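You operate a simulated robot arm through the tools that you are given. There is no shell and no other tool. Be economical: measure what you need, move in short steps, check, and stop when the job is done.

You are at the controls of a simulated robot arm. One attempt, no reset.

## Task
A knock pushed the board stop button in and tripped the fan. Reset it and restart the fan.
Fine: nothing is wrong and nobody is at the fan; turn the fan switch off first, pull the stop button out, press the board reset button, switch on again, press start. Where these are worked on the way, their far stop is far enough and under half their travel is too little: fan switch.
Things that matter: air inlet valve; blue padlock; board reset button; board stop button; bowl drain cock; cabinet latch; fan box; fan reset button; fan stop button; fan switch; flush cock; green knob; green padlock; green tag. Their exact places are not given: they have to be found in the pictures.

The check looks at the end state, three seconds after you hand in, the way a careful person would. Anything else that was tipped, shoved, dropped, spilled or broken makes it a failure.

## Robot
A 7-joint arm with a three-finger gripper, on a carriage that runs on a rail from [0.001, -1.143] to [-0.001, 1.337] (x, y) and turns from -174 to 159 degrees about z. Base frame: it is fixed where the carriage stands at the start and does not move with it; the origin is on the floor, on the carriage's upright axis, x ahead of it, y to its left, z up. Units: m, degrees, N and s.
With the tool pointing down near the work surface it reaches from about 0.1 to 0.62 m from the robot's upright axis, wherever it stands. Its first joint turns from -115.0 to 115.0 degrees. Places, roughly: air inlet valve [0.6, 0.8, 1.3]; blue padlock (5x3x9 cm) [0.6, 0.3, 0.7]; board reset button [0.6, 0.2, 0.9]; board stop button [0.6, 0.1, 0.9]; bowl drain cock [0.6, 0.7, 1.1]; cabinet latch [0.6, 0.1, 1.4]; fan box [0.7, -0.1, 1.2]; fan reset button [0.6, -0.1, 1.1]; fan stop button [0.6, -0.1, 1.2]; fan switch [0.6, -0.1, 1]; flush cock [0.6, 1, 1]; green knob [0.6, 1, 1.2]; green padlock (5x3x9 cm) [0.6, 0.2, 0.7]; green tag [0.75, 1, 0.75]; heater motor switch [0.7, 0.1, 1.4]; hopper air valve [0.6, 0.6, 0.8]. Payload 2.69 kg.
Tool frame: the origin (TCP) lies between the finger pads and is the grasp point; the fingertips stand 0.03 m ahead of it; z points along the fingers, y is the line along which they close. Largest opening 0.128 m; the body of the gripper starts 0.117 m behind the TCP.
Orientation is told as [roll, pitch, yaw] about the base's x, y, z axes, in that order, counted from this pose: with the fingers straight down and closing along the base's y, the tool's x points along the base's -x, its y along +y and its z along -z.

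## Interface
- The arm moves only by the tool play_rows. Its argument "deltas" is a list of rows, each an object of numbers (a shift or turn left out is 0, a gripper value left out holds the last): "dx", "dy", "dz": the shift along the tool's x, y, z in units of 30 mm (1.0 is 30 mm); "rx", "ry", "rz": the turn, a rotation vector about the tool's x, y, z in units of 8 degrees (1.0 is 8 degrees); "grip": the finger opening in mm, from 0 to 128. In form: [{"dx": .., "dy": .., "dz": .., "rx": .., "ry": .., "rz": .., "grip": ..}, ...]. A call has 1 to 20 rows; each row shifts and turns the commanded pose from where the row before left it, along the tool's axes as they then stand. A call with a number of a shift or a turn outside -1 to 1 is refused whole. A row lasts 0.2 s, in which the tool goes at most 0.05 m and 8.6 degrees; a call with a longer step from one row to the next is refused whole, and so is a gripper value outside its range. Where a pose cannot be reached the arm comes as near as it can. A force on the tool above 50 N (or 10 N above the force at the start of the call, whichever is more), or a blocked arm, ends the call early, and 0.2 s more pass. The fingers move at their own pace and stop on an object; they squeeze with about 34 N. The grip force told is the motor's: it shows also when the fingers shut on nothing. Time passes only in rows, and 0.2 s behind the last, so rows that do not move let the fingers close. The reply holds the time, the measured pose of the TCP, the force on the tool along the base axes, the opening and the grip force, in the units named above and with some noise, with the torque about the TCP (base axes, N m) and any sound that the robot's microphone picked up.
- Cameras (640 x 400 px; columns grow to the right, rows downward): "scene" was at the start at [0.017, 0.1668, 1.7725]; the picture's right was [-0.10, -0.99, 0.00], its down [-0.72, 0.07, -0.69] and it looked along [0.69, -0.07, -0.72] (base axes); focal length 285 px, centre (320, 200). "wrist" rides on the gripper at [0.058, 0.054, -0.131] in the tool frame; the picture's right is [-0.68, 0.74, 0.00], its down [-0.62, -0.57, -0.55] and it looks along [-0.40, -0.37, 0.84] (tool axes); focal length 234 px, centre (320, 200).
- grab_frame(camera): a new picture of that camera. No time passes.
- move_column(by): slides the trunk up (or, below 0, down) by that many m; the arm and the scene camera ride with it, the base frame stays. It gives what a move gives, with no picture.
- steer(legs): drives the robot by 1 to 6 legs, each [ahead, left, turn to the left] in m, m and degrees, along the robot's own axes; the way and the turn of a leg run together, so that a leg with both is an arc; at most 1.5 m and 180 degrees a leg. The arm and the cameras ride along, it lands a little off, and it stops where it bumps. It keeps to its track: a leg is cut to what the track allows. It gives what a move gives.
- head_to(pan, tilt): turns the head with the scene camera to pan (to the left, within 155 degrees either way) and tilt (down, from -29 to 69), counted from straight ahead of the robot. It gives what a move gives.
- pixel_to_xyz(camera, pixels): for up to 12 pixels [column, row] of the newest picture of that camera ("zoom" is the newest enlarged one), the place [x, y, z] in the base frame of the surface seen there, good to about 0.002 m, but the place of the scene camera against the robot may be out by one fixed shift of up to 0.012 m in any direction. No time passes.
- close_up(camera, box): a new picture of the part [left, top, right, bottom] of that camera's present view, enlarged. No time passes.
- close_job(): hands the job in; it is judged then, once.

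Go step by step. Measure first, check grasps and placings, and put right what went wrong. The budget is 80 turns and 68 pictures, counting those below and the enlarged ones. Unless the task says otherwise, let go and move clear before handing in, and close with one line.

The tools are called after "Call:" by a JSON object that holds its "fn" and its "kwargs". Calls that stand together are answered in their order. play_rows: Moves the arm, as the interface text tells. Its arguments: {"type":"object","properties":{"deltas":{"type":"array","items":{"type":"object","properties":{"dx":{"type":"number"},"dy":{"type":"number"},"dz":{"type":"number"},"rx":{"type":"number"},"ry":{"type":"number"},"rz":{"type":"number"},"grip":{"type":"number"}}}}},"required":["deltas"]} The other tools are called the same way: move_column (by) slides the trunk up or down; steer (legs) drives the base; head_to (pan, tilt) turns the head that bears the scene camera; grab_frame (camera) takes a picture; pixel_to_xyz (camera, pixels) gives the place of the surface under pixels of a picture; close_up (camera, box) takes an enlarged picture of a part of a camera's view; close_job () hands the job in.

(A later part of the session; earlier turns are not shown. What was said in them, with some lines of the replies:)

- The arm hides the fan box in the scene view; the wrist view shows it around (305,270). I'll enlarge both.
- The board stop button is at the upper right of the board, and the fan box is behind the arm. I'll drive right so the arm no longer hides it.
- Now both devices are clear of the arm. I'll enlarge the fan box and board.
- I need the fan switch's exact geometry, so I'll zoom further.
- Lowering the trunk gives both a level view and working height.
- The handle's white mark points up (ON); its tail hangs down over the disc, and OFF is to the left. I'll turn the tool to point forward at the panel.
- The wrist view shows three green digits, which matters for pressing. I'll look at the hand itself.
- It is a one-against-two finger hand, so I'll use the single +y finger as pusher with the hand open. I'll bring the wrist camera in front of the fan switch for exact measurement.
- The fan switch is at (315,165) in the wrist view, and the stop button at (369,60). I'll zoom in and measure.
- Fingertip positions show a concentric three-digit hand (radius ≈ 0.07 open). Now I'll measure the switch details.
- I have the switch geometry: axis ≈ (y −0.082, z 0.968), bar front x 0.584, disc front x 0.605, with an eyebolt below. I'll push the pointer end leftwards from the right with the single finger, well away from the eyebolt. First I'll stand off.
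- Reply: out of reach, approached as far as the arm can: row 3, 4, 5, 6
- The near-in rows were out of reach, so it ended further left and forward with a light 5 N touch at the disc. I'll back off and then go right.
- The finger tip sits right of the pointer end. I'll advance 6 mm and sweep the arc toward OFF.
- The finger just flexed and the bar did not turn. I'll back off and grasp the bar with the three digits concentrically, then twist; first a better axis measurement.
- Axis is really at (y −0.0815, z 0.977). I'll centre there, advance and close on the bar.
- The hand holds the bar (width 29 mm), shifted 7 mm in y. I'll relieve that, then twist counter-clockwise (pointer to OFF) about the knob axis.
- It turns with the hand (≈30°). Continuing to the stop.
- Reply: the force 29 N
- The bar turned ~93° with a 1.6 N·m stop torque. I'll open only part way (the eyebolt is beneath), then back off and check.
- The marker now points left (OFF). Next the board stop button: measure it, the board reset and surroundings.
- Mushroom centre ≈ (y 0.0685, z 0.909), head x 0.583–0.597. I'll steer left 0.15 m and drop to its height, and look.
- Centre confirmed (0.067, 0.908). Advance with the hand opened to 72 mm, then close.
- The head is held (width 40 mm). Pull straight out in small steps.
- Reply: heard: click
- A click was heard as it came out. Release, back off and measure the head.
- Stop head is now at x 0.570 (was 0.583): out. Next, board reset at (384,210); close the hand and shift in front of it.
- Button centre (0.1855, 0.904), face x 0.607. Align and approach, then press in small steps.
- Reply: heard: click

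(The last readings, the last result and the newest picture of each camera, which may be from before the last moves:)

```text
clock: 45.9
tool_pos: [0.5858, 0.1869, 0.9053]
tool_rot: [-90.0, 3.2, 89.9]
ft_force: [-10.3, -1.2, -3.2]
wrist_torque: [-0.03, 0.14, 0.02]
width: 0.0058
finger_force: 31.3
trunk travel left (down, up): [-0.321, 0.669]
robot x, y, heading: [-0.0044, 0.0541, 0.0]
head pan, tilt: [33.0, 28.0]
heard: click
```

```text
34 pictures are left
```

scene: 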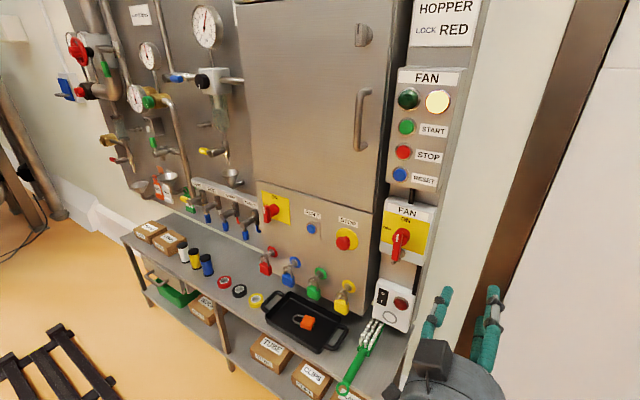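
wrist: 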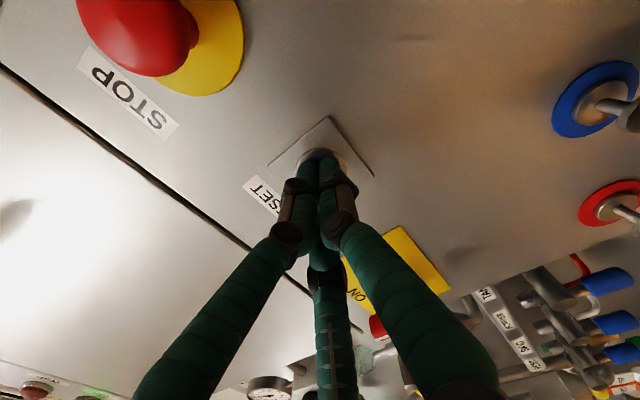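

Click at 10 N: the reset was pressed. Back off and return to the fan switch.

Call:
{"fn": "play_rows", "kwargs": {"deltas": [{"dz": -0.8}, {"dz": -0.9}, {"dz": -0.9}, {}]}}

Call:
{"fn": "steer", "kwargs": {"legs": [[0, -0.267, 0]]}}

Call:
{"fn": "move_column", "kwargs": {"by": 0.073}}

Call:
{"fn": "play_rows", "kwargs": {"deltas": [{"grip": 52}, {}, {}, {}]}}

Call:
{"fn": "grab_frame", "kwargs": {"camera": "wrist"}}

```text
clock: 46.9
tool_pos: [0.5078, 0.1865, 0.9055]
tool_rot: [-90.1, 3.1, 89.8]
ft_force: [-1.3, -0.2, 0.1]
wrist_torque: [0.02, 0.01, -0.02]
width: 0.0024
finger_force: 31.6
trunk travel left (down, up): [-0.321, 0.669]
robot x, y, heading: [0.0002, 0.0542, 0.2]
head pan, tilt: [33.0, 28.0]
```

```text
clock: 48.8
tool_pos: [0.509, -0.0813, 0.9057]
tool_rot: [-90.0, 3.1, 89.9]
ft_force: [-0.7, 0.1, -0.5]
wrist_torque: [0.01, -0.03, 0.01]
width: 0.002
finger_force: 31.4
trunk travel left (down, up): [-0.321, 0.669]
robot x, y, heading: [0.0001, -0.2122, -0.1]
head pan, tilt: [33.0, 28.0]
```

```text
clock: 49.9
tool_pos: [0.5078, -0.0799, 0.9777]
tool_rot: [-90.0, 3.0, 89.9]
ft_force: [0.4, -0.1, 1.0]
wrist_torque: [-0.04, -0.01, -0.03]
width: 0.002
finger_force: 31.8
trunk travel left (down, up): [-0.394, 0.596]
robot x, y, heading: [-0.0026, -0.2138, -0.3]
head pan, tilt: [33.0, 28.0]
```

```text
clock: 50.9
tool_pos: [0.5072, -0.0802, 0.9771]
tool_rot: [-90.0, 3.1, 89.9]
ft_force: [-0.2, 0.0, -0.6]
wrist_torque: [-0.03, 0.01, 0.02]
width: 0.0519
finger_force: 0.0
trunk travel left (down, up): [-0.394, 0.596]
robot x, y, heading: [0.0006, -0.2152, -0.2]
head pan, tilt: [33.0, 28.0]
```

```text
33 pictures are left
```

wrist: 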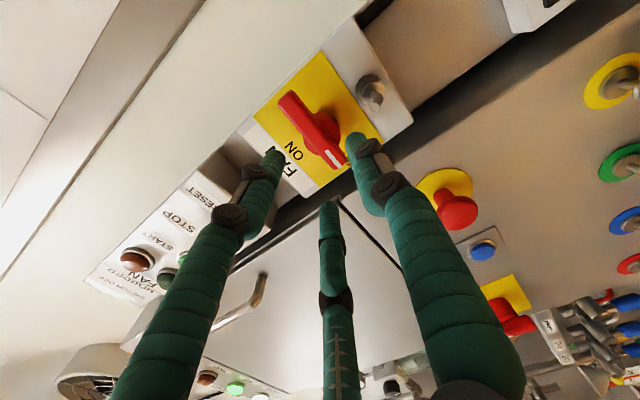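

The amber trip lamps are out. Grip the handle again and turn it clockwise back to ON.

Call:
{"fn": "play_rows", "kwargs": {"deltas": [{"dy": -0.217, "dx": 0.043}, {"dz": 0.75}, {"dz": 0.75}, {"dz": 0.67}, {}, {"grip": 5}, {}, {}, {}, {}, {}]}}

Call:
{"fn": "play_rows", "kwargs": {"deltas": [{"rz": 0.9375, "dx": 0.028}, {"rz": 0.9375, "dx": 0.028}, {"rz": 0.9375, "dx": 0.028}, {"rz": 0.9375, "dx": 0.028}, {}]}}

Call:
{"fn": "grab_frame", "kwargs": {"camera": "wrist"}}

```text
clock: 53.3
tool_pos: [0.5741, -0.0821, 0.9819]
tool_rot: [-89.5, 3.1, 89.9]
ft_force: [-10.7, 0.3, -27.6]
wrist_torque: [0.59, 0.61, 0.56]
width: 0.0292
finger_force: 45.1
trunk travel left (down, up): [-0.394, 0.596]
robot x, y, heading: [0.0011, -0.2137, 0.0]
head pan, tilt: [33.0, 28.0]
```

```text
clock: 54.5
tool_pos: [0.5742, -0.0843, 0.9804]
tool_rot: [-89.2, -26.9, 89.3]
ft_force: [-13.0, 2.1, -32.7]
wrist_torque: [-0.08, 0.46, 0.71]
width: 0.028
finger_force: 45.0
trunk travel left (down, up): [-0.394, 0.596]
robot x, y, heading: [-0.0004, -0.2131, -0.0]
head pan, tilt: [33.0, 28.0]
```

```text
32 pictures are left
```

wrist: 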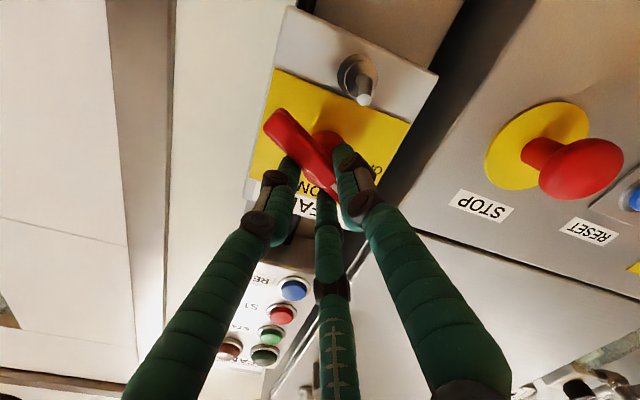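

Following well; I'll relieve the sideways load a little and continue.

Call:
{"fn": "play_rows", "kwargs": {"deltas": [{"dy": 0.18, "dx": 0.06}, {"rz": 0.9375, "dx": 0.028}, {"rz": 0.9375, "dx": 0.028}, {"rz": 0.9375, "dx": 0.028}, {"rz": 0.9375, "dx": 0.028}, {"rz": 0.9375, "dx": 0.028}, {"rz": 0.9375, "dx": 0.028}, {"rz": 0.9375, "dx": 0.028}, {"rz": 0.9375, "dx": 0.028}, {"rz": 0.6, "dx": 0.01}, {}]}}

Call:
{"fn": "grab_frame", "kwargs": {"camera": "wrist"}}

```text
clock: 56.9
tool_pos: [0.5738, -0.0873, 0.9738]
tool_rot: [94.3, -88.4, -94.5]
ft_force: [18.0, 1.0, 14.0]
wrist_torque: [-1.22, -1.01, 0.22]
width: 0.0283
finger_force: 44.7
trunk travel left (down, up): [-0.394, 0.596]
robot x, y, heading: [-0.0005, -0.2104, -0.1]
head pan, tilt: [33.0, 28.0]
```

```text
31 pictures are left
```

wrist: 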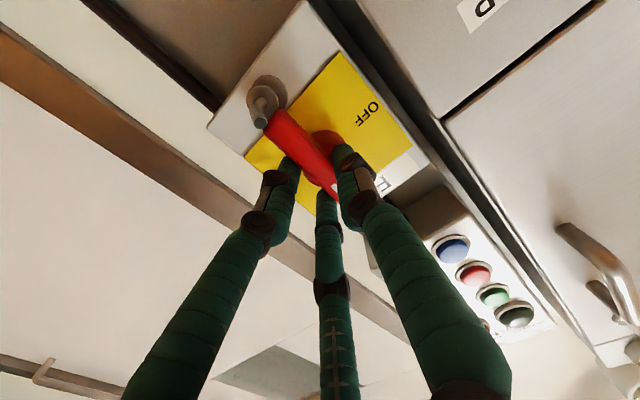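

Turned back to the upright stop (1.2 N·m). Release and back off.

Call:
{"fn": "play_rows", "kwargs": {"deltas": [{"grip": 60}, {}, {}, {"dz": -0.6}, {"dz": -0.8}, {"dz": -0.8}, {}]}}

Call:
{"fn": "grab_frame", "kwargs": {"camera": "wrist"}}

```text
clock: 58.5
tool_pos: [0.5073, -0.0885, 0.9734]
tool_rot: [89.6, -88.2, -89.8]
ft_force: [0.9, -0.2, -0.1]
wrist_torque: [0.01, 0.0, -0.04]
width: 0.0599
finger_force: 0.1
trunk travel left (down, up): [-0.394, 0.596]
robot x, y, heading: [0.0012, -0.2116, -0.3]
head pan, tilt: [33.0, 28.0]
```

```text
30 pictures are left
```

wrist: 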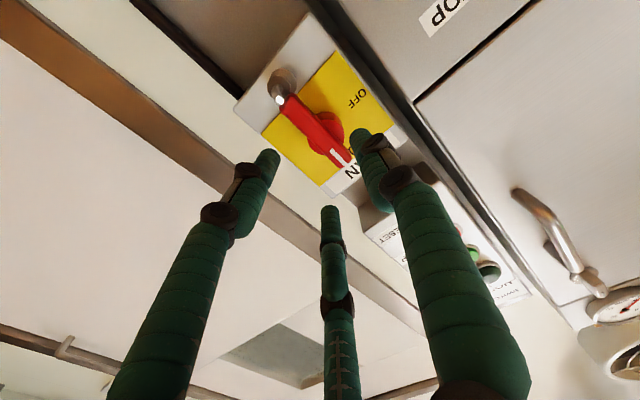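

The handle is at ON. Close the hand and raise to the START button (≈ y −0.053, z 1.238).

Call:
{"fn": "play_rows", "kwargs": {"deltas": [{"grip": 0, "dz": -0.5}, {"dz": -0.5}, {}, {}, {}, {}]}}

Call:
{"fn": "move_column", "kwargs": {"by": 0.262}}

Call:
{"fn": "grab_frame", "kwargs": {"camera": "wrist"}}

```text
clock: 59.9
tool_pos: [0.4773, -0.087, 0.9749]
tool_rot: [90.0, -88.3, -90.1]
ft_force: [0.0, -0.5, 0.2]
wrist_torque: [-0.01, 0.01, 0.02]
width: 0.0018
finger_force: 31.5
trunk travel left (down, up): [-0.394, 0.596]
robot x, y, heading: [0.0021, -0.2128, -0.0]
head pan, tilt: [33.0, 28.0]
```

```text
clock: 62.6
tool_pos: [0.4778, -0.088, 1.2351]
tool_rot: [89.8, -88.3, -89.9]
ft_force: [0.3, -0.2, 0.5]
wrist_torque: [0.01, 0.05, -0.03]
width: 0.0019
finger_force: 31.2
trunk travel left (down, up): [-0.656, 0.334]
robot x, y, heading: [-0.0014, -0.2137, 0.1]
head pan, tilt: [33.0, 28.0]
```

```text
29 pictures are left
```

wrist: 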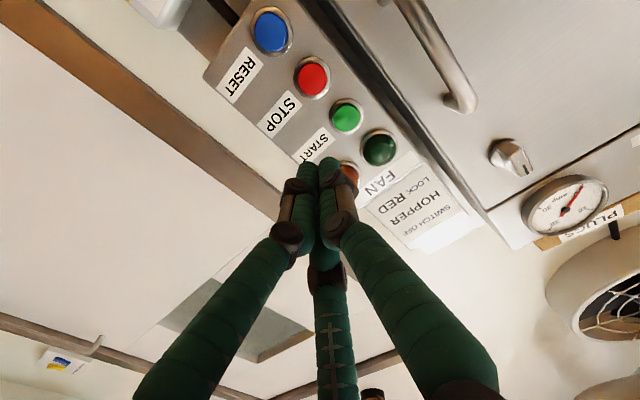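

Call:
{"fn": "pixel_to_xyz", "kwargs": {"camera": "wrist", "pixels": [[346, 117], [339, 110], [353, 125], [338, 123], [355, 110], [379, 148], [312, 78], [332, 100], [450, 80], [325, 160]]}}

```text
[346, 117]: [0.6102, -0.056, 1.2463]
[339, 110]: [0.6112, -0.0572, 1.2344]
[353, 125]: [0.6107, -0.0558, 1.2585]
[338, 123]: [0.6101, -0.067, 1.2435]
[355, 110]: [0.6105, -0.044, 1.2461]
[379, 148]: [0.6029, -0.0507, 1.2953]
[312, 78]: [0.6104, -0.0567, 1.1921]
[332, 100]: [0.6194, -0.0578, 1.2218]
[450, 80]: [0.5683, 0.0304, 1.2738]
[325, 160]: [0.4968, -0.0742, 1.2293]
```

START centre is (−0.056, 1.246), face x 0.610. Align, approach, press.

Call:
{"fn": "play_rows", "kwargs": {"deltas": [{"dy": 0.53, "dx": -0.183}, {"dy": 0.53, "dx": -0.183}, {"dz": 0.7}, {"dz": 0.7}, {"dz": 0.7}, {"dz": 0.7}, {"dz": 0.45}, {}]}}

Call:
{"fn": "grab_frame", "kwargs": {"camera": "wrist"}}

```text
clock: 64.4
tool_pos: [0.5757, -0.0572, 1.2471]
tool_rot: [90.0, -88.3, -90.1]
ft_force: [0.4, 1.4, 0.0]
wrist_torque: [0.0, 0.0, 0.01]
width: 0.002
finger_force: 31.8
trunk travel left (down, up): [-0.656, 0.334]
robot x, y, heading: [0.0016, -0.2146, 0.1]
head pan, tilt: [33.0, 28.0]
```

```text
28 pictures are left
```

wrist: 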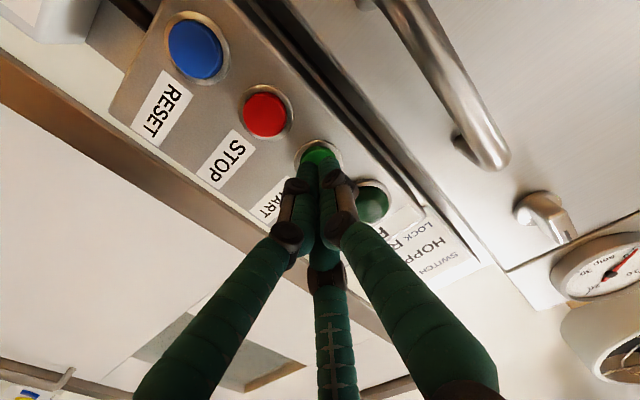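

Call:
{"fn": "play_rows", "kwargs": {"deltas": [{"dz": 0.1}, {"dz": 0.1}, {"dz": 0.1}, {"dz": 0.1}, {}]}}

```text
clock: 65.6
tool_pos: [0.5872, -0.0568, 1.2479]
tool_rot: [90.6, -88.3, -90.7]
ft_force: [-3.9, -0.5, -1.3]
wrist_torque: [0.04, 0.0, -0.02]
width: 0.0061
finger_force: 31.1
trunk travel left (down, up): [-0.656, 0.334]
robot x, y, heading: [0.0017, -0.2146, -0.4]
head pan, tilt: [33.0, 28.0]
heard: click
```

Click heard on START. Back off and check the lamps and the whole state.

Call:
{"fn": "play_rows", "kwargs": {"deltas": [{"dz": -0.7}, {"dz": -0.8}, {"dz": -0.8}, {"dz": -0.8}, {}]}}

Call:
{"fn": "steer", "kwargs": {"legs": [[0, -0.26, 0]]}}

Call:
{"fn": "grab_frame", "kwargs": {"camera": "scene"}}

Call:
{"fn": "grab_frame", "kwargs": {"camera": "wrist"}}

```text
clock: 66.8
tool_pos: [0.4943, -0.0558, 1.2476]
tool_rot: [89.4, -88.3, -89.6]
ft_force: [0.1, 0.2, 0.0]
wrist_torque: [0.02, -0.03, 0.02]
width: 0.0021
finger_force: 31.1
trunk travel left (down, up): [-0.656, 0.334]
robot x, y, heading: [0.0005, -0.2145, 0.1]
head pan, tilt: [33.0, 28.0]
```

```text
clock: 68.6
tool_pos: [0.4948, -0.3148, 1.2473]
tool_rot: [89.8, -88.3, -89.9]
ft_force: [0.5, -0.4, 0.3]
wrist_torque: [-0.03, 0.01, 0.05]
width: 0.002
finger_force: 30.9
trunk travel left (down, up): [-0.656, 0.334]
robot x, y, heading: [-0.0012, -0.4722, -0.1]
head pan, tilt: [33.0, 28.0]
```

```text
27 pictures are left
```

scene: 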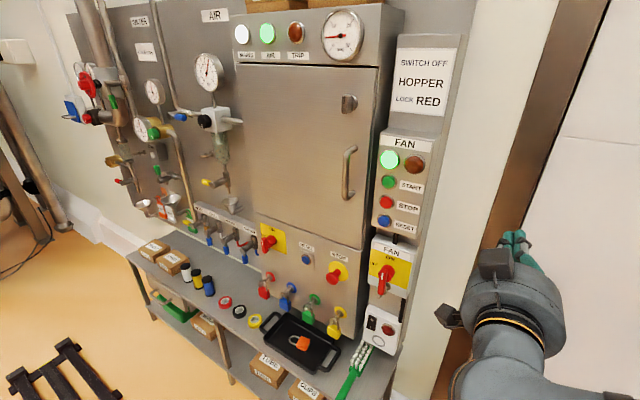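

```text
26 pictures are left
```

wrist: 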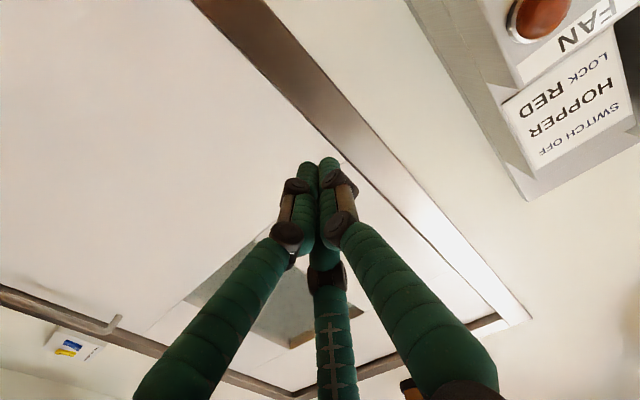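

The fan's green run lamp at (389,159) is lit, the amber trip lamps are out, the stop button is out, the fan switch is at ON, and everything else looks undisturbed with the arm clear. Handing in.

Call:
{"fn": "close_job", "kwargs": {}}

```text
The job is handed in.
```

The fan is running again: I turned the fan switch off, pulled the stop button out, pressed the board reset, switched back on and pressed start. Its green run lamp is lit and the trip lamps are out.
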